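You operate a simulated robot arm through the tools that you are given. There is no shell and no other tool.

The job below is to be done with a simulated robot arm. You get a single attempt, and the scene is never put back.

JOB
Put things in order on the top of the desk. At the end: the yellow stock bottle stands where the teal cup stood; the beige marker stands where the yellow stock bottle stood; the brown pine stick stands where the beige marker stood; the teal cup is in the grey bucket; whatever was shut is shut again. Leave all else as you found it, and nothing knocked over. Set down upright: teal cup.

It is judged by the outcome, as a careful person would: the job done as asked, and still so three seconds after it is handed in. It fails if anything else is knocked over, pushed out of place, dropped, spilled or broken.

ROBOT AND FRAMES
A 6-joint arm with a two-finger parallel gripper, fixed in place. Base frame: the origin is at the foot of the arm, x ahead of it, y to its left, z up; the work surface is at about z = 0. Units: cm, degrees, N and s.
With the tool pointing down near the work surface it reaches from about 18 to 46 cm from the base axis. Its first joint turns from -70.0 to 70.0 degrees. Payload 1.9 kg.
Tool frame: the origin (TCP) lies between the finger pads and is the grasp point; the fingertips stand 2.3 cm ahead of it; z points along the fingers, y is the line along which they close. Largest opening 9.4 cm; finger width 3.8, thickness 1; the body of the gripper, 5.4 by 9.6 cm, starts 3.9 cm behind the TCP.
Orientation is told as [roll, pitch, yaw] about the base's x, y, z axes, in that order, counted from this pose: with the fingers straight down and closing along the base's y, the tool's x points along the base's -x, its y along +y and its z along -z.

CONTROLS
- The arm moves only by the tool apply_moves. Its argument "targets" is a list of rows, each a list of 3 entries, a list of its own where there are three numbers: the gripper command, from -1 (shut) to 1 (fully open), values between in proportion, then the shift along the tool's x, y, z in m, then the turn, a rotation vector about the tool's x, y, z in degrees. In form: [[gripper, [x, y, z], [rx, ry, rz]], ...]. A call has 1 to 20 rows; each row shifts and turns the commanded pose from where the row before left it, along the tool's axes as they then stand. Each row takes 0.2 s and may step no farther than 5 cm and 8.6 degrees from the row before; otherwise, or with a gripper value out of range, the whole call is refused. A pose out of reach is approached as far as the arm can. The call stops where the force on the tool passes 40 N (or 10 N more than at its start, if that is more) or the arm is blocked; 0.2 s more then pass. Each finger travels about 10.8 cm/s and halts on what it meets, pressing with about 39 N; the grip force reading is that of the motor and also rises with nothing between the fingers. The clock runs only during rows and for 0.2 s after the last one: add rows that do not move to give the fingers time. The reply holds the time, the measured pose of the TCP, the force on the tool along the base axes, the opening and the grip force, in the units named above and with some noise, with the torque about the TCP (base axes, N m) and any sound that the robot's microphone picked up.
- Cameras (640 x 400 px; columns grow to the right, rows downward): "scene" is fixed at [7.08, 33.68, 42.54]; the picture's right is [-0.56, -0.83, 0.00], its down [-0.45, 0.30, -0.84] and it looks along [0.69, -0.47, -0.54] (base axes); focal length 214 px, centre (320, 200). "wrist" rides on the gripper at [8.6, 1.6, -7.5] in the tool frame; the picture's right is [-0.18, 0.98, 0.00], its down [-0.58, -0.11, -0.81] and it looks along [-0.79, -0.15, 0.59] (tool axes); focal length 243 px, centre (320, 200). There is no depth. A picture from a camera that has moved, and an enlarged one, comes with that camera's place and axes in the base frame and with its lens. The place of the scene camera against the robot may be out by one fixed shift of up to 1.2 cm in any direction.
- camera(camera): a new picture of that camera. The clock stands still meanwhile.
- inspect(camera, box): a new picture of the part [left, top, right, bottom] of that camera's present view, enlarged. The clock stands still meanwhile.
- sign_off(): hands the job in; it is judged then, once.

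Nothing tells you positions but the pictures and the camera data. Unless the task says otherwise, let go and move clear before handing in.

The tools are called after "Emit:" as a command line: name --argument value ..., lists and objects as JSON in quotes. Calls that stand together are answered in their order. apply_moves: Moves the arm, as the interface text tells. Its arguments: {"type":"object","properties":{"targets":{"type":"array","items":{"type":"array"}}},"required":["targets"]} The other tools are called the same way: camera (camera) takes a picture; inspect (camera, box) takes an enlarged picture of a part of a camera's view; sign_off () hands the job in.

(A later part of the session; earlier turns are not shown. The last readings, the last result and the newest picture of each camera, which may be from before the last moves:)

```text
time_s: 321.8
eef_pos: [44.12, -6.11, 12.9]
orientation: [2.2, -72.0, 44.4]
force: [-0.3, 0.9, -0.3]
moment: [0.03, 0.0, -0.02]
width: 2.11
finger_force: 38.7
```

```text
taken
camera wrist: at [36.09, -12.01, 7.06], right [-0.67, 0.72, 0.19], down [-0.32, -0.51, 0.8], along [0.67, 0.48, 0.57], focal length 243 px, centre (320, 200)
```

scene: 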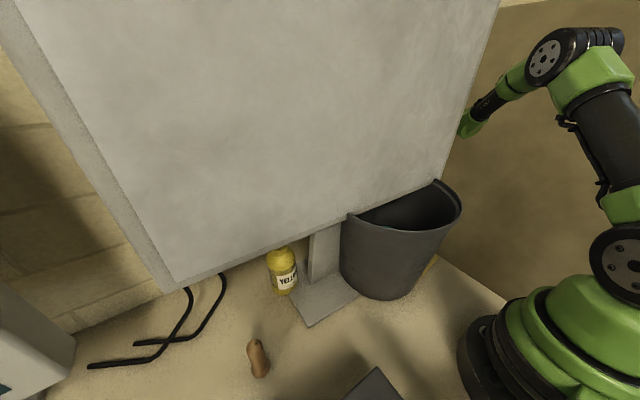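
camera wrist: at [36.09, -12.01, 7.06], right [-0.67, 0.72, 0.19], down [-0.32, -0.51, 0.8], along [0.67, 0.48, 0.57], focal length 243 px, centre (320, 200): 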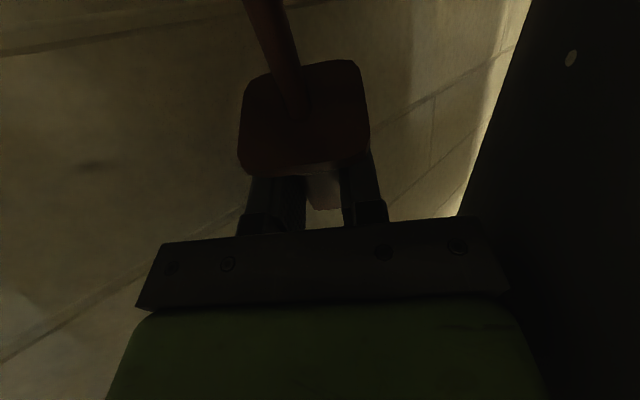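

The 72° tilt is reachable here. I'll test how much steeper I can go in small steps at this height.

Emit:
apply_moves --targets '[[-1, [0, 0, 0], [0, -4, 0]], [-1, [0, 0, 0], [0, 0, 0]]]'

Emit:
apply_moves --targets '[[-1, [0, 0, 0], [0, -4, 0]], [-1, [0, 0, 0], [0, 0, 0]]]'

Emit:
apply_moves --targets '[[-1, [0, 0, 0], [0, -4, 0]], [-1, [0, 0, 0], [0, 0, 0]]]'

```text
time_s: 322.4
eef_pos: [44.12, -6.17, 13.06]
orientation: [2.7, -76.0, 43.7]
force: [-0.2, 0.8, 0.2]
moment: [0.01, -0.03, -0.01]
width: 2.12
finger_force: 39.1
```

```text
time_s: 323.0
eef_pos: [45.01, -6.64, 13.26]
orientation: [4.6, -79.9, 42.1]
force: [0.0, -0.3, -0.9]
moment: [0.02, -0.01, 0.01]
width: 2.11
finger_force: 38.9
out of reach, approached as far as the arm can: row 1
```

```text
time_s: 323.6
eef_pos: [45.72, -6.86, 13.33]
orientation: [7.0, -84.0, 39.4]
force: [0.2, -0.2, 0.0]
moment: [0.0, -0.02, 0.02]
width: 2.11
finger_force: 39.3
out of reach, approached as far as the arm can: row 1
```

I can't stand the stick at this grip angle down here. I'll take it back to the open area, lay it down, re-grip the handle with the tool leaned by 24°, and then a 72° tilt, which is reachable at the corner, will make it vertical. First I'm retreating.

Emit:
apply_moves --targets '[[-1, [0, 0, 0], [0, 5, 0]], [-1, [0, 0, 0], [0, 5, 0]], [-1, [-0.028, 0, -0.009], [0, 4, 0]], [-1, [-0.028, 0, -0.015], [0, 0, 0]], [-1, [-0.028, -0.01, -0.025], [0, 0, 0]], [-1, [-0.028, -0.01, -0.025], [0, 0, 0]], [-1, [0, 0, 0], [0, 0, 0]]]'

Emit:
camera --camera "scene"

```text
time_s: 325.2
eef_pos: [44.85, -10.97, 26.83]
orientation: [2.1, -69.9, 44.6]
force: [-0.2, -0.3, -0.7]
moment: [-0.02, 0.03, 0.02]
width: 2.07
finger_force: 39.2
```

```text
taken
```

scene: 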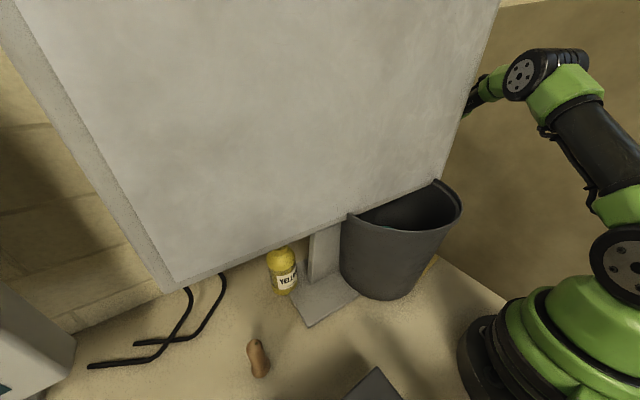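

Emit:
apply_moves --targets '[[-1, [-0.0201, 0.0187, -0.0325], [0, 0, 0]], [-1, [-0.0201, 0.0187, -0.0325], [0, 0, 0]], [-1, [-0.0201, 0.0187, -0.0325], [0, 0, 0]], [-1, [0, 0, 0], [0, 8, 0]], [-1, [0, 0, 0], [0, 8, 0]], [-1, [0, 0, 0], [0, 8, 0]], [-1, [0, 0, 0], [0, 8, 0]], [-1, [0, 0, 0], [0, 0, 0]]]'

Emit:
apply_moves --targets '[[-1, [-0.0144, 0.0381, 0.01125], [0, 0, 0]], [-1, [-0.0144, 0.0381, 0.01125], [0, 0, 0]], [-1, [-0.0144, 0.0381, 0.01125], [0, 0, 0]], [-1, [-0.0144, 0.0381, 0.01125], [0, 0, 0]], [-1, [-0.0144, 0.0381, 0.01125], [0, 0, 0]], [-1, [-0.0144, 0.0381, 0.01125], [0, 0, 0]], [-1, [-0.0144, 0.0381, 0.01125], [0, 0, 0]], [-1, [-0.0144, 0.0381, 0.01125], [0, 0, 0]], [-1, [0, 0, 0], [0, 0, 0]]]'

Emit:
camera --camera "scene"

```text
time_s: 327.0
eef_pos: [36.08, -11.91, 35.61]
orientation: [0.8, -37.9, 45.9]
force: [-0.5, 0.3, 0.3]
moment: [-0.04, -0.02, 0.01]
width: 2.09
finger_force: 38.8
```

```text
time_s: 329.0
eef_pos: [24.15, 19.35, 35.97]
orientation: [0.9, -38.0, 46.1]
force: [-0.3, -0.2, -1.5]
moment: [0.0, 0.02, -0.04]
width: 2.07
finger_force: 38.7
```

```text
taken
```

scene: 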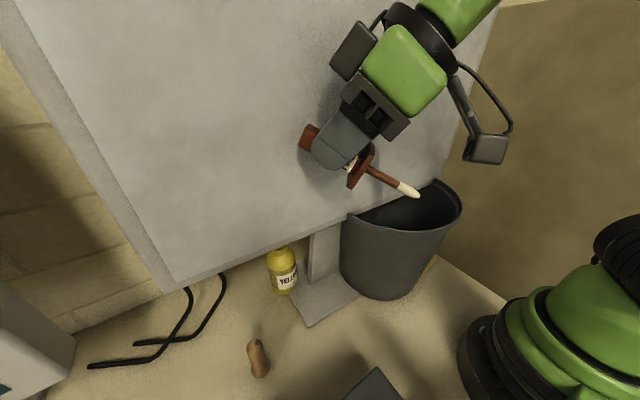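

Emit:
apply_moves --targets '[[-1, [0, 0, 0], [0, 7.6, 0]], [-1, [0, 0, 0], [0, 7.6, 0]], [-1, [0, 0, 0], [0, 7.6, 0]], [-1, [0, 0, 0], [0, 7.6, 0]], [-1, [0, 0, 0], [0, 7.6, 0]], [-1, [-0.017, 0.012, 0.03], [0, 0, 0]], [-1, [0, 0, 0.044], [0, 0, 0]], [-1, [0, 0, 0.044], [0, 0, 0]], [-1, [0, 0, 0.044], [0, 0, 0]], [-1, [0, 0, 0.044], [0, 0, 0]], [-1, [0, 0, 0.044], [0, 0, 0]], [-1, [0, 0, 0.04], [0, 0, 0]], [-1, [0, 0, 0], [0, 0, 0]]]'

Emit:
camera --camera "scene"

Emit:
camera --camera "wrist"

```text
time_s: 331.8
eef_pos: [24.12, 21.78, 6.77]
orientation: [0.7, 0.0, 46.4]
force: [-0.2, 0.8, 0.4]
moment: [-0.01, -0.01, 0.02]
width: 2.11
finger_force: 39.4
```

```text
taken
```

scene: 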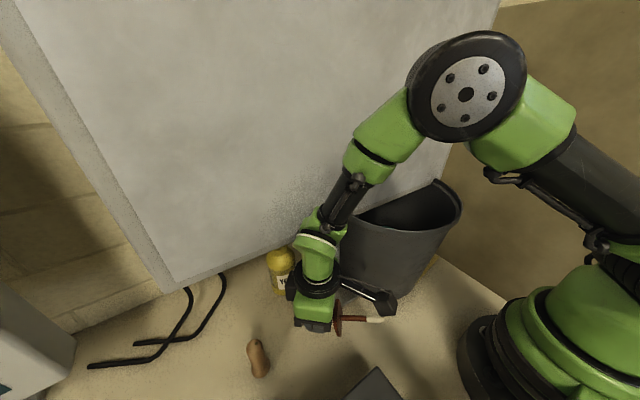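

```text
taken
camera wrist: at [17.15, 16.67, 14.36], right [-0.58, 0.81, 0.01], down [0.49, 0.34, 0.8], along [0.65, 0.48, -0.59], focal length 243 px, centre (320, 200)
```

wrist: 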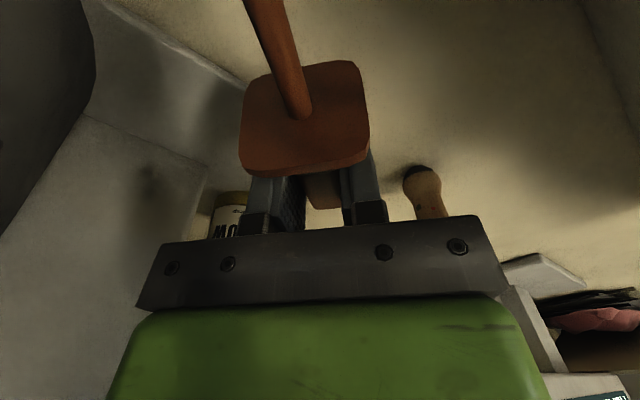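

Emit:
apply_moves --targets '[[-1, [0, 0, 0.02], [0, 0, 0]], [-1, [0, 0, 0.014], [0, 0, 0]], [-1, [0, 0, 0], [0, 0, 0]]]'

Emit:
apply_moves --targets '[[-1, [0, 0, 0.003], [0, 0, 0]], [-1, [0, 0, 0.002], [0, 0, 0]], [-1, [0, 0, 0], [0, 0, 0]]]'

Emit:
apply_moves --targets '[[-1, [0, 0, 0.002], [0, 0, 0]], [-1, [0, 0, 0], [0, 0, 0]]]'

```text
time_s: 332.6
eef_pos: [24.24, 21.84, 3.53]
orientation: [0.7, 0.0, 46.4]
force: [0.3, -1.3, -0.9]
moment: [0.01, -0.01, -0.02]
width: 2.1
finger_force: 39.2
```

```text
time_s: 333.4
eef_pos: [24.15, 21.88, 2.94]
orientation: [0.8, 0.0, 46.4]
force: [0.4, -1.1, -0.6]
moment: [0.02, 0.02, -0.01]
width: 2.08
finger_force: 38.7
```

```text
time_s: 334.0
eef_pos: [24.09, 22.08, 2.84]
orientation: [0.6, 0.0, 46.4]
force: [-4.2, -2.8, 15.9]
moment: [0.24, -0.19, 0.06]
width: 2.1
finger_force: 39.0
```

The stick is on the desk. I'm opening slightly, leaning the tool 24° in place around the handle, and gripping again.

Emit:
apply_moves --targets '[[-0.4, [0, 0, 0], [0, 0, 0]], [-0.25, [0, 0, 0], [0, 0, 0]], [-0.25, [-0.003, 0, -0.002], [0, 0, 0]], [-0.25, [-0.003, 0, -0.001], [0, 8, 0]], [-0.25, [0, 0, 0], [0, 8, 0]], [-0.25, [0, 0, 0], [0, 8, 0]], [-0.25, [0, 0, 0], [0, 0, 0]]]'

Emit:
camera --camera "wrist"

Emit:
inspect --camera "scene" --box '[260, 240, 420, 370]'

```text
time_s: 335.6
eef_pos: [24.45, 22.29, 3.2]
orientation: [0.7, 24.1, 46.7]
force: [0.3, 0.1, 0.3]
moment: [0.05, 0.01, -0.01]
width: 3.54
finger_force: 0.0
```

```text
taken
camera wrist: at [20.03, 19.84, 13.57], right [-0.6, 0.8, -0.06], down [0.68, 0.54, 0.5], along [0.43, 0.25, -0.87], focal length 243 px, centre (320, 200)
```

wrist: 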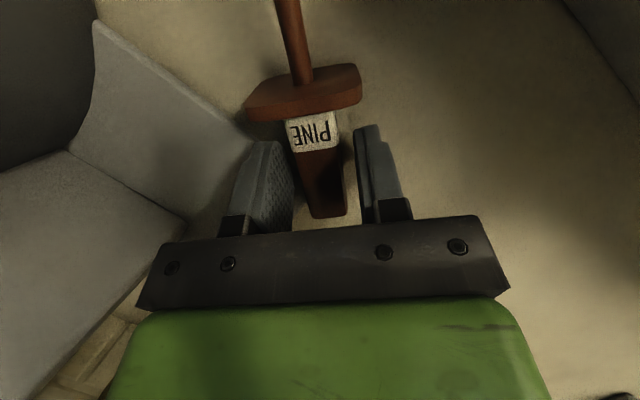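

```text
3.08 times, centred on (340, 305) of scene
camera zoom: at [7.08, 33.68, 42.54], right [-0.56, -0.83, 0.0], down [-0.45, 0.3, -0.84], along [0.69, -0.47, -0.54], focal length 660 px, centre (258, -123)
```

zoom: 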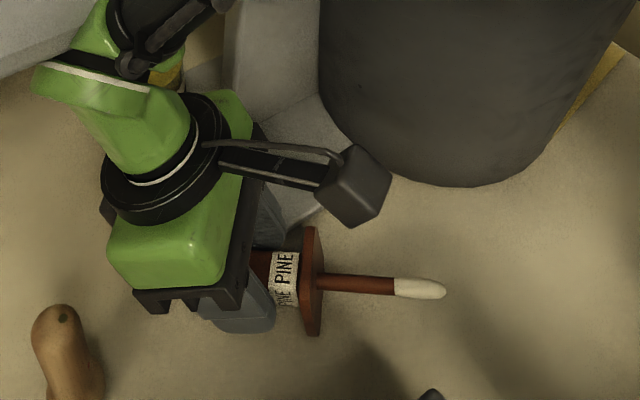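

The lean works. I'll add 8° more for extra margin and then grip.

Emit:
apply_moves --targets '[[-0.25, [-0.001, 0, -0.001], [0, 8, 0]], [-0.25, [0, 0, 0], [0, 0, 0]], [-0.5, [0, 0, 0], [0, 0, 0]], [-1, [0, 0, 0], [0, 0, 0]], [-1, [0, 0, 0], [0, 0, 0]], [-1, [0, 0, 0], [0, 0, 0]]]'

Emit:
camera --camera "wrist"

```text
time_s: 337.0
eef_pos: [24.61, 22.39, 3.18]
orientation: [0.8, 32.1, 46.8]
force: [-0.2, -0.9, 1.4]
moment: [-0.07, -0.01, 0.04]
width: 2.1
finger_force: 39.3
```

```text
taken
camera wrist: at [21.11, 21.01, 14.16], right [-0.6, 0.79, -0.09], down [0.72, 0.59, 0.37], along [0.35, 0.16, -0.92], focal length 243 px, centre (320, 200)
```

wrist: 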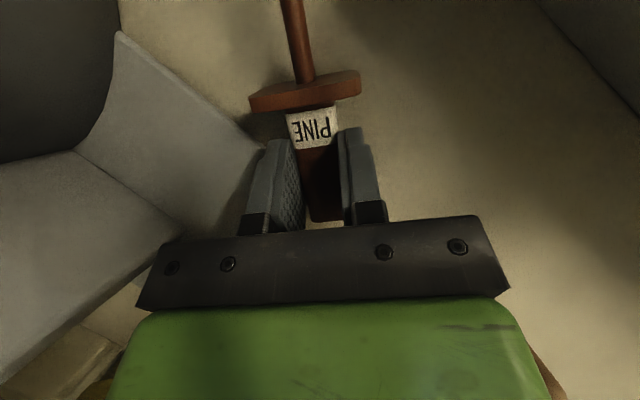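

Gripped. I'm lifting and swinging the tool over to about -65°, where the stick should hang vertical, and checking it in the scene view.

Emit:
apply_moves --targets '[[-1, [0.0106, 0, -0.017], [0, 0, 0]], [-1, [0.0212, 0, -0.0339], [0, 0, 0]], [-1, [0.0212, 0, -0.0339], [0, 0, 0]], [-1, [0, 0, 0], [0, -8, 0]], [-1, [0, 0, 0], [0, -8, 0]], [-1, [0, 0, 0], [0, -8, 0]], [-1, [0, 0, 0], [0, -8.1, 0]], [-1, [0, 0, -0.04], [0, 0, 0]], [-1, [0, 0, -0.04], [0, 0, 0]], [-1, [0, 0, -0.04], [0, 0, 0]], [-1, [0, 0, 0], [0, -8, 0]], [-1, [0, 0, 0], [0, -8, 0]], [-1, [0, 0, 0], [0, -8, 0]], [-1, [0, 0, 0], [0, -8, 0]], [-1, [0, 0, 0], [0, -8, 0]], [-1, [0, 0, 0], [0, -8, 0]], [-1, [0, 0, 0], [0, -8, 0]], [-1, [0, 0, 0], [0, -8, 0]], [-1, [0, 0, 0], [0, -1.4, 0]], [-1, [0, 0, 0], [0, 0, 0]]]'

Emit:
camera --camera "scene"

Emit:
camera --camera "wrist"

```text
time_s: 341.2
eef_pos: [23.24, 23.45, 25.12]
orientation: [8.4, -45.9, 44.4]
force: [0.1, -0.4, 0.0]
moment: [0.0, -0.01, -0.02]
width: 2.07
finger_force: 39.3
out of reach, approached as far as the arm can: row 15, 16, 17, 18
```

```text
taken
```

scene: 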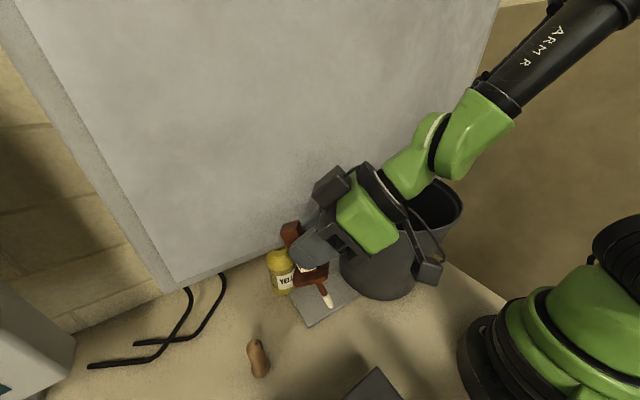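

```text
taken
camera wrist: at [14.6, 15.68, 24.1], right [-0.66, 0.71, 0.23], down [0.05, -0.27, 0.96], along [0.75, 0.65, 0.15], focal length 243 px, centre (320, 200)
```

wrist: 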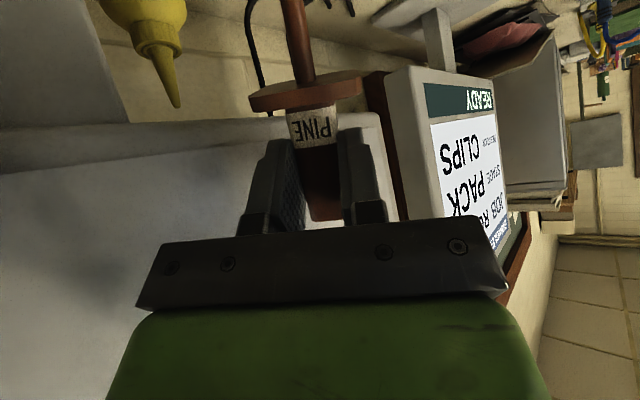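

Emit:
apply_moves --targets '[[-1, [-0.0288, 0, -0.0278], [0, 0, 0]], [-1, [-0.0288, 0, -0.0278], [4.2, 0, 0]], [-1, [-0.0288, 0, -0.0278], [4.2, 0, 0]], [-1, [0, 0, 0], [0, 0, 0]]]'

Emit:
apply_moves --targets '[[-1, [0, 0, 0], [0, -6.5, 0]], [-1, [0, 0, 0], [0, -6.5, 0]], [-1, [0, 0, 0], [0, -6.5, 0]], [-1, [0, 0, 0], [0, 0, 0]]]'

Emit:
inspect --camera "scene" --box '[230, 80, 470, 280]'

```text
time_s: 342.2
eef_pos: [23.67, 22.15, 36.92]
orientation: [0.0, -46.0, 44.3]
force: [-0.2, -0.1, -0.2]
moment: [0.0, -0.01, 0.03]
width: 2.07
finger_force: 39.0
```

```text
time_s: 343.2
eef_pos: [24.45, 22.07, 36.96]
orientation: [-2.4, -61.6, 44.7]
force: [0.1, 0.1, -0.8]
moment: [-0.01, 0.0, 0.0]
width: 2.08
finger_force: 38.9
out of reach, approached as far as the arm can: row 3
```

```text
2.00 times, centred on (350, 180) of scene
camera zoom: at [7.08, 33.68, 42.54], right [-0.56, -0.83, 0.0], down [-0.45, 0.3, -0.84], along [0.69, -0.47, -0.54], focal length 429 px, centre (260, 240)
```

zoom: 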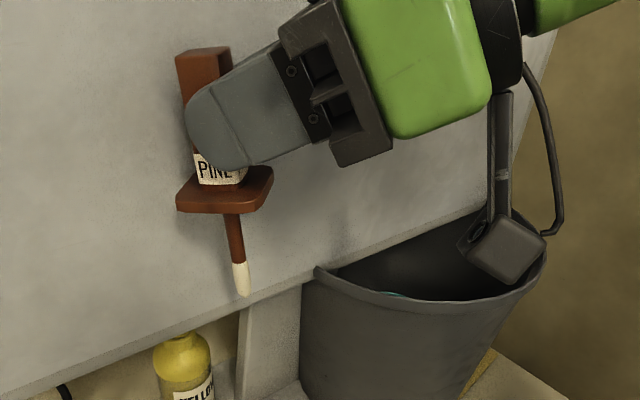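

At about -66° it will be vertical; the scene shows about 4° to go at -61.6°. I'll straighten the roll, ease the pitch for the trip, and carry it across to the right side.

Emit:
apply_moves --targets '[[-1, [0, 0, 0], [-2.4, 5.8, 0]], [-1, [0, 0, -0.01], [0, 5.8, 0]], [-1, [0.0121, -0.0359, -0.0127], [0, 0, 0]], [-1, [0.0121, -0.0359, -0.0127], [0, 0, 0]], [-1, [0.0121, -0.0359, -0.0127], [0, 0, 0]], [-1, [0.0121, -0.0359, -0.0127], [0, 0, 0]], [-1, [0.0121, -0.0359, -0.0127], [0, 0, 0]], [-1, [0.0121, -0.0359, -0.0127], [0, 0, 0]], [-1, [0.0121, -0.0359, -0.0127], [0, 0, 0]], [-1, [0.0121, -0.0359, -0.0127], [0, 0, 0]], [-1, [0.0121, -0.0359, -0.0127], [0, 0, 0]], [-1, [0, 0, 0], [0, 0, 0]]]'

Emit:
camera --camera "scene"

```text
time_s: 345.8
eef_pos: [35.22, -12.6, 36.55]
orientation: [0.3, -49.9, 44.3]
force: [0.5, -0.1, -0.2]
moment: [-0.03, 0.01, 0.02]
width: 2.08
finger_force: 38.8
```

```text
taken
```

scene: 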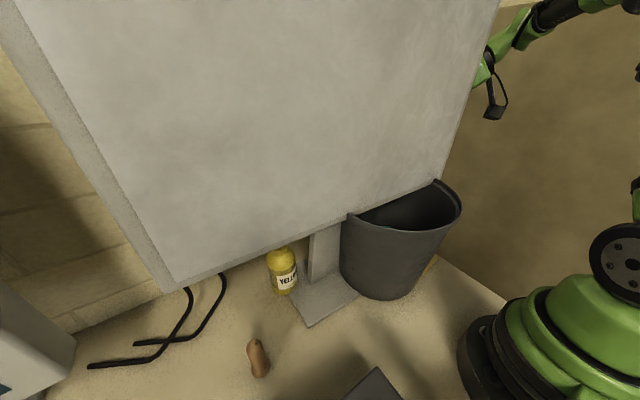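

Emit:
apply_moves --targets '[[-1, [0.0115, -0.009, 0.0315], [0, 0, 0]], [-1, [0.0115, -0.009, 0.0315], [0, 0, 0]], [-1, [0.0115, -0.009, 0.0315], [0, 0, 0]], [-1, [0.0115, -0.009, 0.0315], [0, 0, 0]], [-1, [0, 0, 0], [0, -8, 0]], [-1, [0, 0, 0], [0, -8, 0]], [-1, [0, 0, 0], [0, 0, 0]]]'

Emit:
apply_moves --targets '[[-1, [0.0219, 0.0057, 0.0245], [0, 0, 0]], [-1, [0.0219, 0.0057, 0.0245], [0, 0, 0]], [-1, [0.0219, 0.0057, 0.0245], [0, 0, 0]], [-1, [0, 0, 0], [0, 0, 0]]]'

Emit:
camera --camera "wrist"

```text
time_s: 347.4
eef_pos: [42.62, -10.44, 24.64]
orientation: [0.4, -66.1, 44.4]
force: [0.1, 0.3, -0.9]
moment: [-0.02, 0.0, 0.02]
width: 2.07
finger_force: 38.9
```

```text
time_s: 348.4
eef_pos: [44.3, -6.25, 15.64]
orientation: [0.3, -65.9, 44.5]
force: [-0.8, -0.5, 0.0]
moment: [0.0, 0.02, 0.01]
width: 2.07
finger_force: 39.2
```

```text
taken
camera wrist: at [35.67, -12.35, 10.86], right [-0.64, 0.75, 0.17], down [-0.28, -0.43, 0.86], along [0.72, 0.5, 0.48], focal length 243 px, centre (320, 200)
```

wrist: 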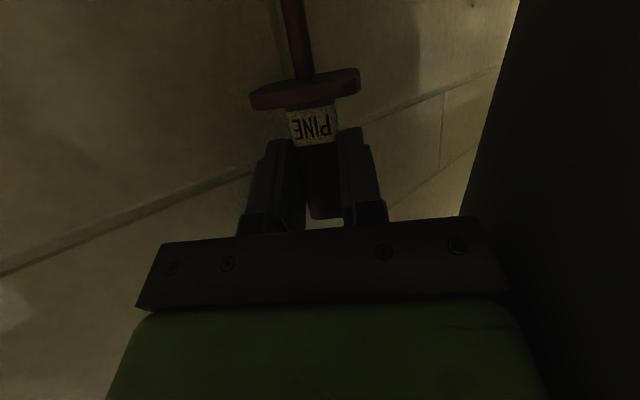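

Everything is reachable here. I'll check how vertical the rod is in the wrist view before lowering.

Emit:
inspect --camera "wrist" --box '[230, 0, 380, 110]'

```text
3.64 times, centred on (305, 55) of wrist
camera zoom: at [35.67, -12.35, 10.86], right [-0.64, 0.75, 0.17], down [-0.28, -0.43, 0.86], along [0.72, 0.5, 0.48], focal length 882 px, centre (374, 727)
```

zoom: 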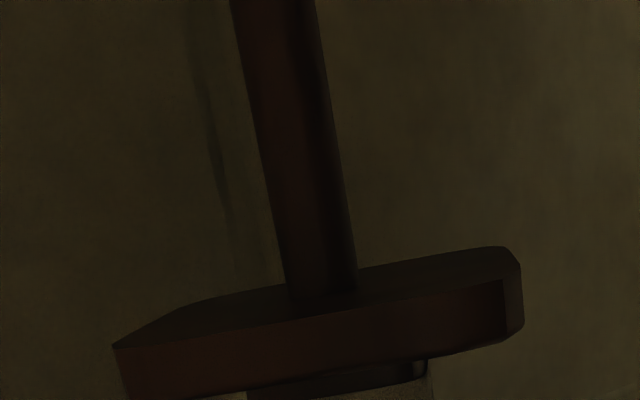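

The scene view said vertical at about -66°, while the flange view suggests 2–4° more, so I'll use -68°. I'm lowering to the spot in small steps.

Emit:
apply_moves --targets '[[-1, [0, 0, 0], [0, -2, 0]], [-1, [0.0183, -0.002, 0.0075], [0, 0, 0]], [-1, [0, 0, 0], [0, 0, 0]]]'

Emit:
inspect --camera "wrist" --box '[230, 0, 380, 110]'

```text
time_s: 349.2
eef_pos: [44.46, -6.48, 13.68]
orientation: [0.4, -67.9, 44.3]
force: [0.7, 0.1, -0.7]
moment: [0.0, 0.04, 0.02]
width: 2.06
finger_force: 38.7
```

```text
3.64 times, centred on (305, 55) of wrist
camera zoom: at [36.0, -12.47, 8.58], right [-0.64, 0.75, 0.17], down [-0.3, -0.45, 0.84], along [0.71, 0.49, 0.51], focal length 882 px, centre (374, 727)
```

zoom: 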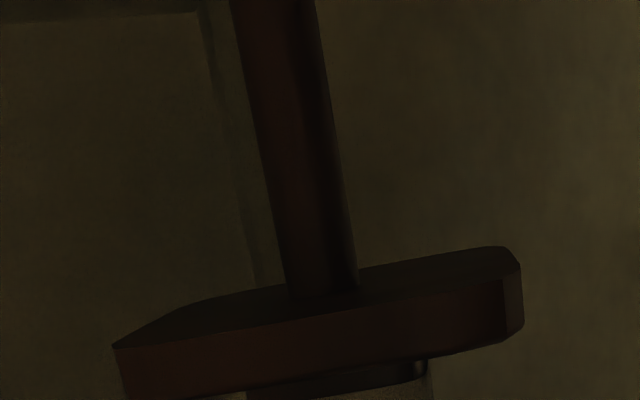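

Emit:
apply_moves --targets '[[-1, [0.0139, 0, 0.0056], [0, 0, 0]], [-1, [0, 0, 0], [0, 0, 0]]]'

Emit:
apply_moves --targets '[[-1, [0.0028, 0, 0.0011], [0, 0, 0]], [-1, [0, 0, 0], [0, 0, 0]]]'

Emit:
apply_moves --targets '[[-1, [0.0028, 0, 0.0011], [0, 0, 0]], [-1, [0, 0, 0], [0, 0, 0]]]'

Emit:
apply_moves --targets '[[-1, [0.0028, 0, 0.0011], [0, 0, 0]], [-1, [0, 0, 0], [0, 0, 0]]]'

```text
time_s: 349.8
eef_pos: [44.62, -6.48, 12.26]
orientation: [0.4, -67.9, 44.3]
force: [0.8, -0.4, 0.1]
moment: [-0.01, 0.04, -0.03]
width: 2.1
finger_force: 38.5
```

```text
time_s: 350.4
eef_pos: [44.44, -6.46, 11.89]
orientation: [0.5, -67.9, 44.3]
force: [-0.2, 0.6, -1.0]
moment: [0.0, 0.02, 0.0]
width: 2.08
finger_force: 39.1
```

```text
time_s: 351.0
eef_pos: [44.39, -6.42, 11.58]
orientation: [0.4, -67.9, 44.2]
force: [0.7, -1.0, 0.4]
moment: [-0.01, -0.03, -0.01]
width: 2.1
finger_force: 38.7
```

```text
time_s: 351.6
eef_pos: [44.36, -6.45, 11.47]
orientation: [0.2, -68.0, 44.4]
force: [-2.7, -1.0, 9.9]
moment: [-0.02, 0.11, -0.04]
width: 2.08
finger_force: 38.8
```

The tip touches at z≈11.45. I'll relieve the pressure, open just a hair so the fingers still guard it, and look.

Emit:
apply_moves --targets '[[-1, [-0.0006, 0, -0.0002], [0, 0, 0]], [-1, [0, 0, 0], [0, 0, 0]]]'

Emit:
apply_moves --targets '[[-0.53, [0, 0, 0], [0, 0, 0]], [-0.51, [0, 0, 0], [0, 0, 0]], [-0.5, [0, 0, 0], [0, 0, 0]], [-0.5, [0, 0, 0], [0, 0, 0]]]'

Emit:
inspect --camera "wrist" --box '[220, 0, 400, 240]'

```text
time_s: 352.2
eef_pos: [44.54, -6.31, 11.42]
orientation: [0.3, -68.0, 44.4]
force: [1.6, -2.1, 5.4]
moment: [-0.15, -0.29, -0.08]
width: 2.1
finger_force: 39.1
```

```text
time_s: 353.2
eef_pos: [44.5, -6.36, 11.47]
orientation: [0.4, -67.9, 44.4]
force: [0.8, 0.4, -0.6]
moment: [0.01, -0.01, 0.04]
width: 2.33
finger_force: 0.0
```

```text
1.67 times, centred on (310, 120) of wrist
camera zoom: at [36.05, -12.27, 6.3], right [-0.64, 0.75, 0.17], down [-0.3, -0.45, 0.84], along [0.71, 0.49, 0.51], focal length 404 px, centre (337, 333)
```

zoom: 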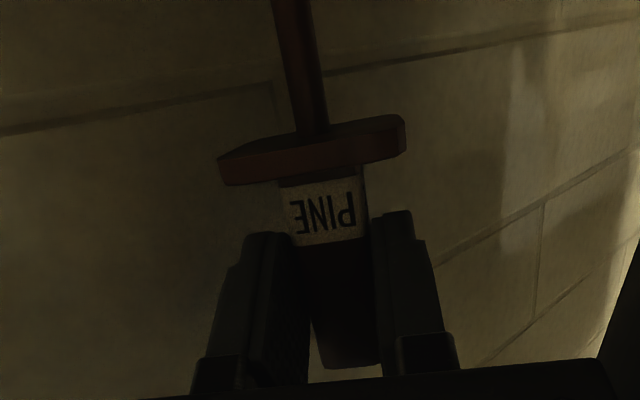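

Emit:
apply_moves --targets '[[-0.5, [0, 0, 0], [0, 0, 0]], [-0.5, [0, 0, 0], [0, 0, 0]], [-0.5, [0, 0, 0], [0, 0, 0]], [-0.5, [0, 0, 0], [0, 0, 0]], [-0.5, [0, 0, 0], [0, 0, 0]]]'

Emit:
inspect --camera "wrist" --box '[220, 0, 400, 240]'

```text
time_s: 354.4
eef_pos: [44.5, -6.33, 11.47]
orientation: [0.5, -67.9, 44.3]
force: [0.7, -1.3, -0.1]
moment: [-0.03, 0.02, -0.02]
width: 2.36
finger_force: 0.0
```

```text
1.67 times, centred on (310, 120) of wrist
camera zoom: at [36.05, -12.26, 6.3], right [-0.64, 0.75, 0.17], down [-0.3, -0.45, 0.84], along [0.71, 0.49, 0.51], focal length 404 px, centre (337, 333)
```

zoom: 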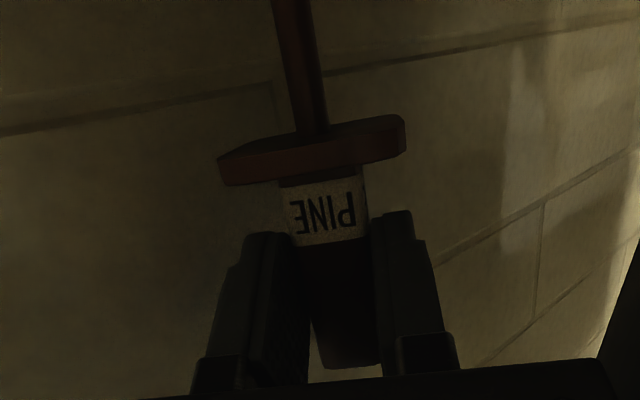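

It's standing still. I'm opening a little more and checking again.

Emit:
apply_moves --targets '[[-0.45, [0, 0, 0], [0, 0, 0]], [-0.4, [0, 0, 0], [0, 0, 0]], [-0.35, [0, 0, 0], [0, 0, 0]], [-0.3, [0, 0, 0], [0, 0, 0]], [-0.3, [0, 0, 0], [0, 0, 0]], [-0.3, [0, 0, 0], [0, 0, 0]]]'

Emit:
inspect --camera "wrist" --box '[220, 0, 400, 240]'

```text
time_s: 355.8
eef_pos: [44.48, -6.2, 11.41]
orientation: [0.3, -67.8, 44.3]
force: [1.0, -0.2, 0.7]
moment: [0.01, -0.03, 0.01]
width: 3.3
finger_force: 0.0
```

```text
1.67 times, centred on (310, 120) of wrist
camera zoom: at [36.05, -12.26, 6.3], right [-0.64, 0.75, 0.17], down [-0.3, -0.45, 0.84], along [0.71, 0.49, 0.51], focal length 404 px, centre (337, 333)
```

zoom: 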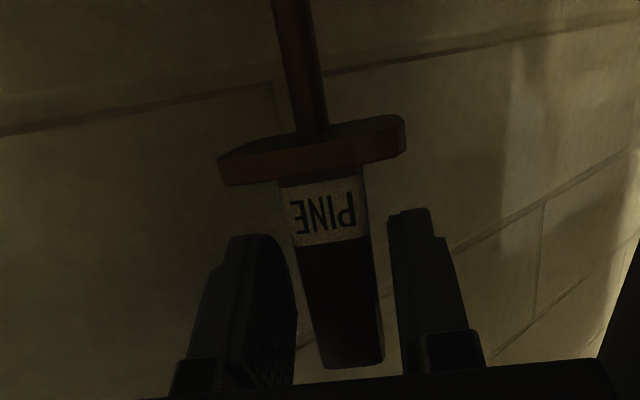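

The stick stands on its own. I'm opening wider and retreating straight back along the tool axis.

Emit:
apply_moves --targets '[[-0.1, [0, 0, 0], [0, 0, 0]], [0.1, [0, 0, 0], [0, 0, 0]], [0.2, [0, 0, 0], [0, 0, 0]], [0.2, [0, 0, -0.01], [0, 0, 0]], [0.2, [0, 0, -0.02], [0, 0, 0]], [0.2, [0, 0, -0.025], [0, 0, 0]], [0.2, [0, 0, -0.03], [0, 0, 0]], [0.2, [0, 0, 0], [0, 0, 0]]]'

Emit:
camera --camera "wrist"

```text
time_s: 357.6
eef_pos: [38.49, -12.02, 14.65]
orientation: [0.4, -67.9, 44.3]
force: [0.2, -0.5, 0.5]
moment: [0.0, -0.01, 0.01]
width: 5.61
finger_force: 0.0
```

```text
taken
camera wrist: at [30.08, -17.92, 9.54], right [-0.64, 0.75, 0.17], down [-0.3, -0.45, 0.84], along [0.71, 0.49, 0.51], focal length 243 px, centre (320, 200)
```

wrist: 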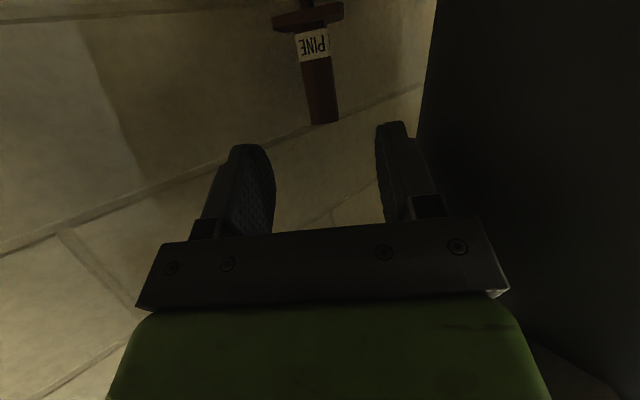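

Emit:
apply_moves --targets '[[0.2, [-0.0187, -0.0073, -0.025], [0, 0, 0]], [0.2, [-0.0187, -0.0073, -0.025], [0, 0, 0]], [0.2, [-0.0187, -0.0073, -0.025], [0, 0, 0]], [0.2, [0, 0, 0], [0, 8, 0]], [0.2, [0, 0, 0], [0, 8, 0]], [0.2, [0, 0, 0], [0, 8, 0]], [0.2, [0, 0, 0], [0, 8, 0]], [0.2, [0, 0, 0], [0, 0, 0]]]'

Emit:
camera --camera "wrist"

Emit:
camera --camera "scene"

```text
time_s: 359.4
eef_pos: [36.78, -16.91, 22.77]
orientation: [0.0, -35.8, 44.7]
force: [-0.3, 1.0, 1.4]
moment: [-0.01, -0.03, 0.02]
width: 5.64
finger_force: 0.2
```

```text
taken
camera wrist: at [27.52, -23.67, 23.72], right [-0.58, 0.8, 0.11], down [0.08, -0.08, 0.99], along [0.81, 0.59, -0.02], focal length 243 px, centre (320, 200)
```

wrist: 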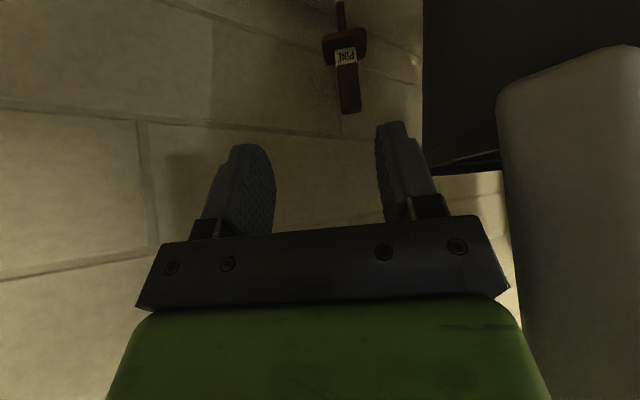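

```text
taken
```

scene: 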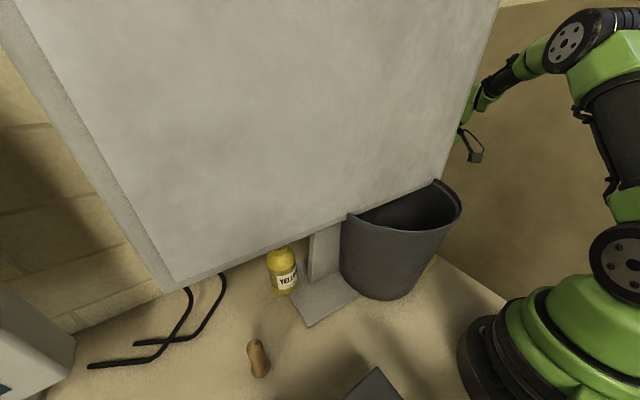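

The stick stands upright at the marker's old spot. I'm checking the bucket and the cup once more.

Emit:
inspect --camera "scene" --box '[290, 160, 470, 360]'

Emit:
inspect --camera "wrist" --box '[280, 0, 420, 130]'

```text
2.00 times, centred on (380, 260) of scene
camera zoom: at [7.08, 33.68, 42.54], right [-0.56, -0.83, 0.0], down [-0.45, 0.3, -0.84], along [0.69, -0.47, -0.54], focal length 429 px, centre (200, 80)
```

zoom: 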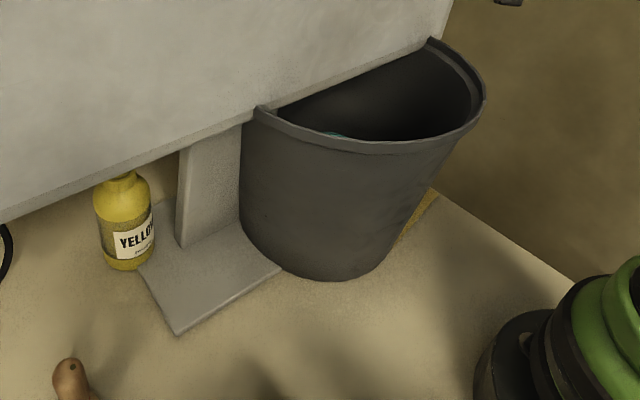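

```text
3.08 times, centred on (350, 65) of wrist
camera zoom: at [27.52, -23.67, 23.72], right [-0.58, 0.8, 0.11], down [0.08, -0.08, 0.99], along [0.81, 0.59, -0.02], focal length 746 px, centre (228, 615)
```

zoom: 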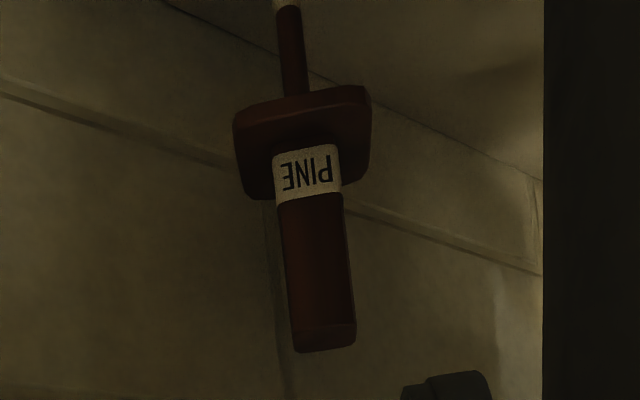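

The stick stands well. The bucket is about 1 cm off (a light nudge in transit), so I'll ease it back gently from the right side, well away from the stick.

Emit:
apply_moves --targets '[[-1, [0, 0, 0], [0, 5.5, 0]], [-1, [0, 0, 0], [0, 5.3, 0]], [-1, [0, 0, 0], [-2.7, 0, -5.8]], [-1, [0, 0, 0], [-2.7, 0, -5.8]], [-1, [0, 0, 0], [-2.7, 0, -5.8]], [-1, [0.0125, 0.0126, 0.0376], [0, 0, 0]], [-1, [0.0125, 0.0126, 0.0376], [0, 0, 0]], [-1, [0.0125, 0.0126, 0.0376], [0, 0, 0]], [-1, [0, 0, 0], [0, 0, 0]]]'

Emit:
camera --camera "wrist"

Emit:
inspect --camera "scene" --box '[290, 160, 470, 360]'

```text
time_s: 361.4
eef_pos: [33.94, -13.71, 10.95]
orientation: [0.2, -25.2, 63.6]
force: [-0.9, 0.0, -0.8]
moment: [-0.01, 0.0, -0.01]
width: 0.02
finger_force: 38.8
```

```text
taken
camera wrist: at [27.64, -22.84, 14.04], right [-0.81, 0.58, 0.08], down [0.18, 0.12, 0.98], along [0.56, 0.8, -0.2], focal length 243 px, centre (320, 200)
```

wrist: 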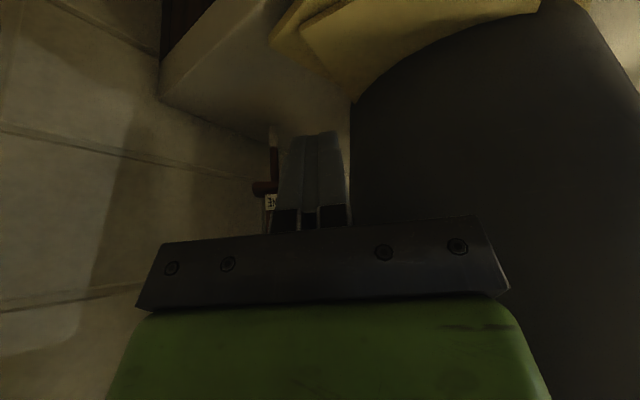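

```text
2.00 times, centred on (380, 260) of scene
camera zoom: at [7.08, 33.68, 42.54], right [-0.56, -0.83, 0.0], down [-0.45, 0.3, -0.84], along [0.69, -0.47, -0.54], focal length 429 px, centre (200, 80)
```

zoom: 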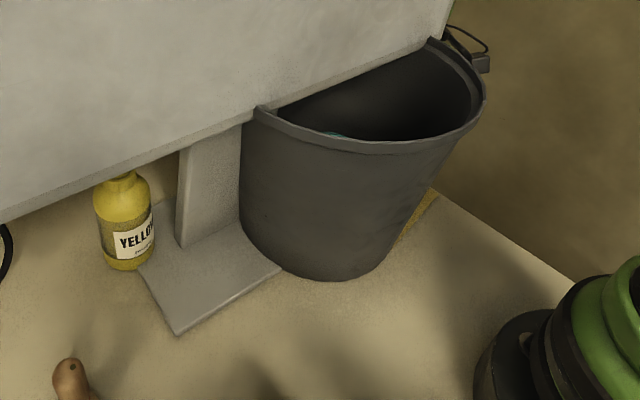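

Emit:
apply_moves --targets '[[-1, [-0.0056, 0.0065, 0.0026], [0, 0, 0]], [-1, [-0.0056, 0.0065, 0.0026], [0, 0, 0]], [-1, [-0.0056, 0.0065, 0.0026], [0, 0, 0]], [-1, [-0.0037, 0.0043, 0.0018], [0, 0, 0]], [-1, [0, 0, 0], [0, 0, 0]]]'

Emit:
apply_moves --targets '[[-1, [-0.0025, 0.0029, 0.0012], [0, 0, 0]], [-1, [-0.0025, 0.0029, 0.0012], [0, 0, 0]], [-1, [0, 0, 0], [0, 0, 0]]]'

Emit:
inspect --camera "scene" --box '[290, 160, 470, 360]'

```text
time_s: 362.6
eef_pos: [33.11, -10.97, 10.96]
orientation: [0.1, -25.1, 63.7]
force: [0.3, -3.2, -0.9]
moment: [0.13, -0.03, 0.06]
width: 0.02
finger_force: 38.8
```

```text
time_s: 363.4
eef_pos: [32.71, -9.96, 10.92]
orientation: [0.1, -25.2, 63.9]
force: [1.2, -4.0, 0.1]
moment: [0.18, 0.03, 0.05]
width: 0.0
finger_force: 39.3
```

```text
2.00 times, centred on (380, 260) of scene
camera zoom: at [7.08, 33.68, 42.54], right [-0.56, -0.83, 0.0], down [-0.45, 0.3, -0.84], along [0.69, -0.47, -0.54], focal length 429 px, centre (200, 80)
```

zoom: 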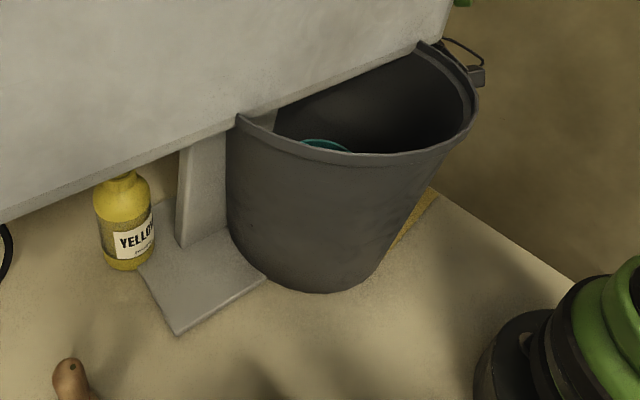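

I pushed a bit too far; it's now about (-1.3, +2.0) cm off. I'll back away, go around to the left side, and nudge it the other way in very small steps.

Emit:
apply_moves --targets '[[-1, [0.0125, -0.0145, -0.0059], [0, 0, 0]], [-1, [0.0125, -0.0145, -0.0059], [0, 0, 0]], [-1, [-0.017, 0, -0.036], [0, 0, 0]], [-1, [-0.017, 0, -0.036], [0, 0, 0]], [-1, [-0.017, 0, -0.036], [0, 0, 0]], [-1, [-0.017, 0, -0.036], [0, 0, 0]], [-1, [-0.017, 0, -0.036], [0, 0, 0]], [-1, [-0.017, 0, -0.036], [0, 0, 0]], [-1, [0, 0, 0], [0, 8.4, 0]], [-1, [0, 0, 0], [0, 8.4, 0]], [-1, [0, 0, 0], [0, 8.4, 0]], [-1, [0, 0, 0], [0, 0, 8]], [-1, [0, 0, 0], [0, 0, 8]], [-1, [0, 0, 0], [0, 0, 8]], [-1, [0, 0, 0], [0, 0, 8]], [-1, [0, 0, 0], [0, 0, 8]], [-1, [0, 0, 0], [0, 0, 8]], [-1, [0, 0, 0], [0, 0, 8]], [-1, [0, 0, 0], [0, 0, 8]], [-1, [0, 0, 0], [0, 0, 0]]]'

Emit:
camera --camera "scene"

```text
time_s: 367.6
eef_pos: [34.09, -13.88, 34.73]
orientation: [0.0, 0.1, -0.3]
force: [-0.7, -0.3, -1.2]
moment: [0.0, -0.01, 0.01]
width: 0.01
finger_force: 38.5
```

```text
taken
```

scene: 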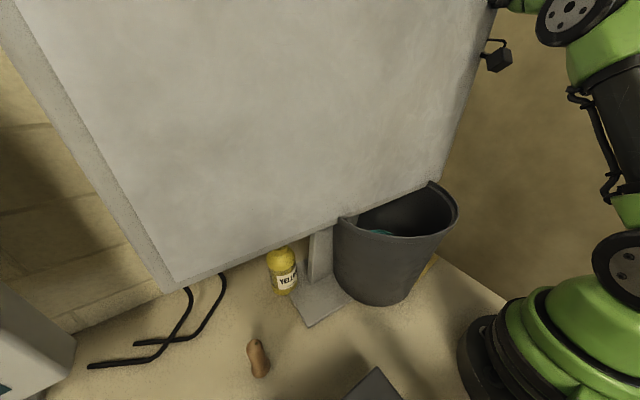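

Emit:
apply_moves --targets '[[-1, [0.0178, 0.0367, 0], [0, 0, 0]], [-1, [0.0178, 0.0367, 0], [0, 0, 0]], [-1, [0.0178, 0.0367, 0], [0, 0, 0]], [-1, [0.0178, 0.0367, 0], [0, 0, 0]], [-1, [0.0178, 0.0367, 0], [0, 0, 0]], [-1, [0.0178, 0.0367, 0], [0, 0, 0]], [-1, [0.0178, 0.0367, 0], [0, 0, 0]], [-1, [0.0178, 0.0367, 0], [0, 0, 0]], [-1, [0.0178, 0.0367, 0], [0, 0, 0]], [-1, [0, 0, 0], [0, 0, 8]], [-1, [0, 0, 0], [0, 0, 8]], [-1, [0, 0, 0], [0, 0, 8]], [-1, [0, 0, 0], [0, 0, 8]], [-1, [0, 0, 0], [0, 0, 8]], [-1, [0, 0, 0], [0, 0, 8]], [-1, [0, 0, 0], [0, 0, 8]], [-1, [0, 0, 0], [0, 0, 0]]]'

Emit:
apply_moves --targets '[[-1, [0, 0, 0.04], [0, 0, 0]], [-1, [0, 0, 0.04], [0, 0, 0]], [-1, [0, 0, 0.04], [0, 0, 0]], [-1, [0, 0, 0], [0, -7.3, 0]], [-1, [0, 0, 0], [0, -7.3, 0]], [-1, [0, 0, 0], [0, -7.3, 0]], [-1, [0, 0, 0], [0, 0, 0]]]'

Emit:
camera --camera "scene"

Emit:
camera --camera "wrist"

```text
time_s: 371.2
eef_pos: [18.17, 19.28, 34.85]
orientation: [-0.1, 0.1, -56.3]
force: [0.2, -0.4, 0.0]
moment: [-0.04, 0.02, 0.03]
width: 0.01
finger_force: 39.4
```

```text
time_s: 372.8
eef_pos: [18.15, 19.25, 22.51]
orientation: [0.0, -21.9, -56.2]
force: [0.3, -0.2, 0.3]
moment: [0.01, -0.01, -0.02]
width: 0.02
finger_force: 38.9
```

```text
taken
```

scene: 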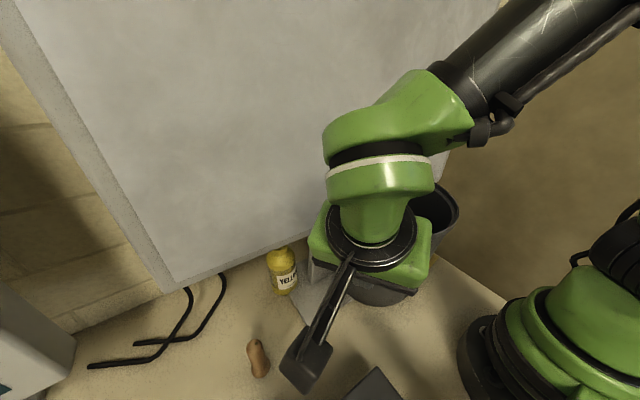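

```text
taken
camera wrist: at [13.41, 29.15, 26.31], right [0.91, 0.41, 0.07], down [0.04, -0.26, 0.97], along [0.41, -0.88, -0.25], focal length 243 px, centre (320, 200)
```

wrist: 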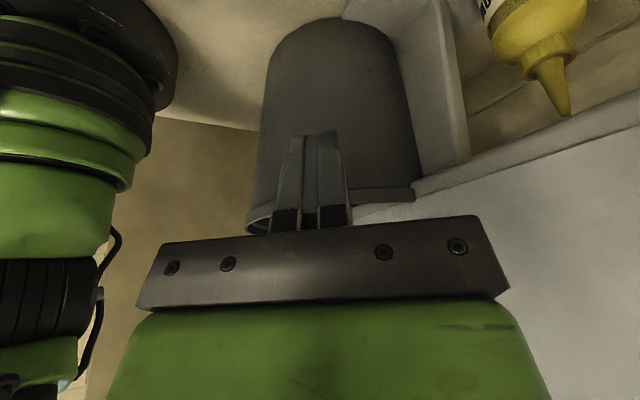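

Emit:
apply_moves --targets '[[-1, [0.0143, 0, 0.0352], [0, 0, 0]], [-1, [0.0143, 0, 0.0352], [0, 0, 0]], [-1, [0.0143, 0, 0.0352], [0, 0, 0]], [-1, [0, 0, 0], [0, 0, 0]]]'

Emit:
apply_moves --targets '[[-1, [-0.0093, 0, 0.0038], [0, 0, 0]], [-1, [-0.0093, 0, 0.0038], [0, 0, 0]], [-1, [-0.0046, 0, 0.0019], [0, 0, 0]], [-1, [0, 0, 0], [0, 0, 0]]]'

Emit:
inspect --camera "scene" --box '[290, 160, 470, 360]'

Emit:
camera --camera "wrist"

```text
time_s: 373.8
eef_pos: [18.25, 19.5, 11.28]
orientation: [-0.1, -21.8, -56.1]
force: [0.1, -0.5, 0.1]
moment: [-0.01, 0.01, 0.02]
width: 0.02
finger_force: 39.2
```

```text
time_s: 374.8
eef_pos: [19.65, 17.3, 11.33]
orientation: [-0.1, -21.8, -56.0]
force: [-0.2, -0.3, -0.3]
moment: [-0.03, 0.05, 0.01]
width: 0.0
finger_force: 39.1
```

```text
2.00 times, centred on (380, 260) of scene
camera zoom: at [7.08, 33.68, 42.54], right [-0.56, -0.83, 0.0], down [-0.45, 0.3, -0.84], along [0.69, -0.47, -0.54], focal length 429 px, centre (200, 80)
```

zoom: 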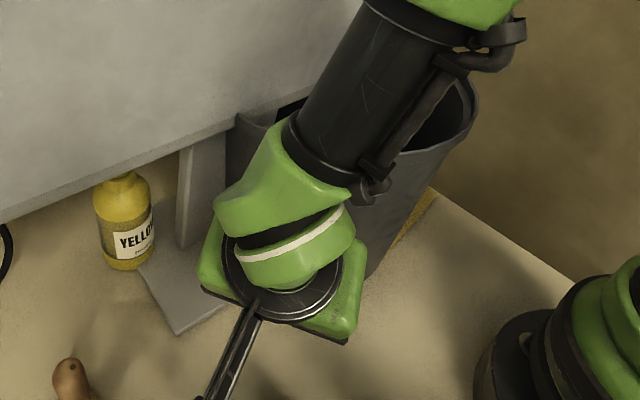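

```text
taken
camera wrist: at [14.92, 27.14, 15.08], right [0.91, 0.41, 0.07], down [0.04, -0.26, 0.96], along [0.41, -0.88, -0.25], focal length 243 px, centre (320, 200)
```

wrist: 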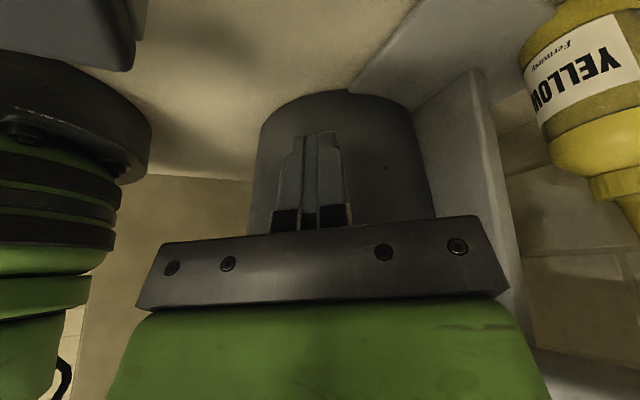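

Emit:
apply_moves --targets '[[-1, [-0.0046, 0, 0.0019], [0, 0, 0]], [-1, [-0.0046, 0, 0.0019], [0, 0, 0]], [-1, [0, 0, 0], [0, 0, 0]]]'

Emit:
apply_moves --targets '[[-1, [-0.0037, 0, 0.0015], [0, 0, 0]], [-1, [0, 0, 0], [0, 0, 0]]]'

Emit:
apply_moves --targets '[[-1, [-0.0037, 0, 0.0015], [0, 0, 0]], [-1, [0, 0, 0], [0, 0, 0]]]'

Emit:
apply_moves --targets '[[-1, [-0.0037, 0, 0.0015], [0, 0, 0]], [-1, [0, 0, 0], [0, 0, 0]]]'

Emit:
inspect --camera "scene" --box '[290, 160, 470, 360]'

```text
time_s: 375.6
eef_pos: [20.16, 16.42, 11.29]
orientation: [-0.1, -21.8, -56.2]
force: [0.7, -0.9, -0.4]
moment: [0.01, 0.03, -0.03]
width: 0.01
finger_force: 38.5
```

```text
time_s: 376.2
eef_pos: [20.42, 16.1, 11.27]
orientation: [-0.1, -21.9, -56.1]
force: [-0.3, 0.1, -1.2]
moment: [0.03, 0.01, 0.02]
width: 0.0
finger_force: 39.3
```

```text
time_s: 376.8
eef_pos: [20.52, 15.61, 11.28]
orientation: [-0.2, -21.9, -56.2]
force: [0.0, 0.5, 0.1]
moment: [-0.01, -0.02, -0.01]
width: 0.01
finger_force: 39.2
```

```text
time_s: 377.4
eef_pos: [20.76, 15.46, 11.3]
orientation: [-0.1, -21.8, -56.2]
force: [-0.2, 0.0, 0.6]
moment: [-0.02, -0.01, 0.0]
width: 0.0
finger_force: 38.6
```

```text
2.00 times, centred on (380, 260) of scene
camera zoom: at [7.08, 33.68, 42.54], right [-0.56, -0.83, 0.0], down [-0.45, 0.3, -0.84], along [0.69, -0.47, -0.54], focal length 429 px, centre (200, 80)
```

zoom: 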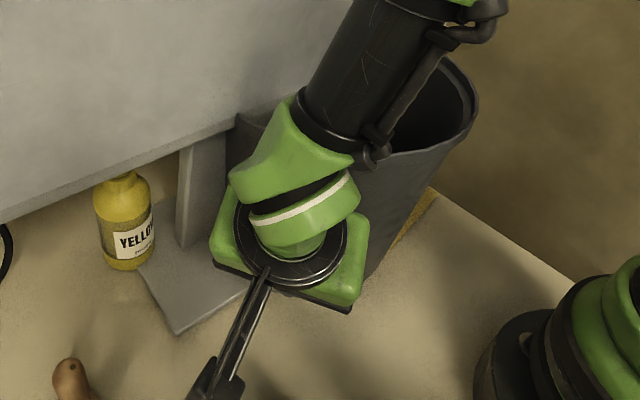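

Emit:
apply_moves --targets '[[-1, [-0.0037, 0, 0.0015], [0, 0, 0]], [-1, [0, 0, 0], [0, 0, 0]]]'

Emit:
apply_moves --targets '[[-1, [-0.0037, 0, 0.0015], [0, 0, 0]], [-1, [0, 0, 0], [0, 0, 0]]]'

Emit:
apply_moves --targets '[[-1, [-0.0037, 0, 0.0015], [0, 0, 0]], [-1, [0, 0, 0], [0, 0, 0]]]'

Emit:
inspect --camera "scene" --box '[290, 160, 470, 360]'

```text
time_s: 378.0
eef_pos: [20.83, 15.06, 11.31]
orientation: [-0.1, -21.8, -56.0]
force: [-0.3, 0.5, 0.4]
moment: [-0.01, -0.03, -0.01]
width: 0.0
finger_force: 39.2
```

```text
time_s: 378.6
eef_pos: [21.23, 14.84, 11.32]
orientation: [-0.1, -21.8, -56.1]
force: [-0.6, 2.5, 0.0]
moment: [-0.13, -0.09, 0.07]
width: 0.01
finger_force: 39.3
```

```text
time_s: 379.2
eef_pos: [21.41, 14.5, 11.27]
orientation: [-0.1, -21.8, -56.1]
force: [-0.4, 2.9, 0.3]
moment: [-0.15, -0.07, 0.07]
width: 0.0
finger_force: 39.5
```

```text
2.00 times, centred on (380, 260) of scene
camera zoom: at [7.08, 33.68, 42.54], right [-0.56, -0.83, 0.0], down [-0.45, 0.3, -0.84], along [0.69, -0.47, -0.54], focal length 429 px, centre (200, 80)
```

zoom: 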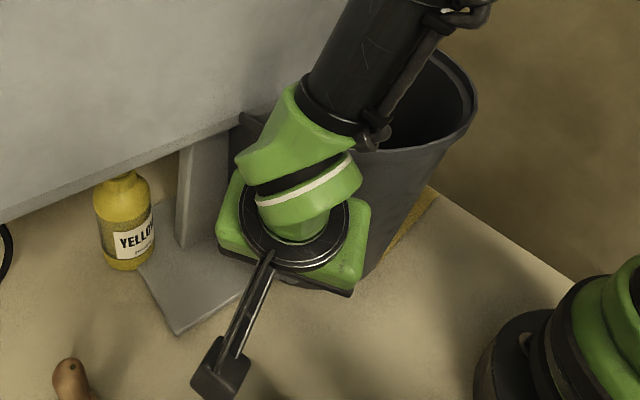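

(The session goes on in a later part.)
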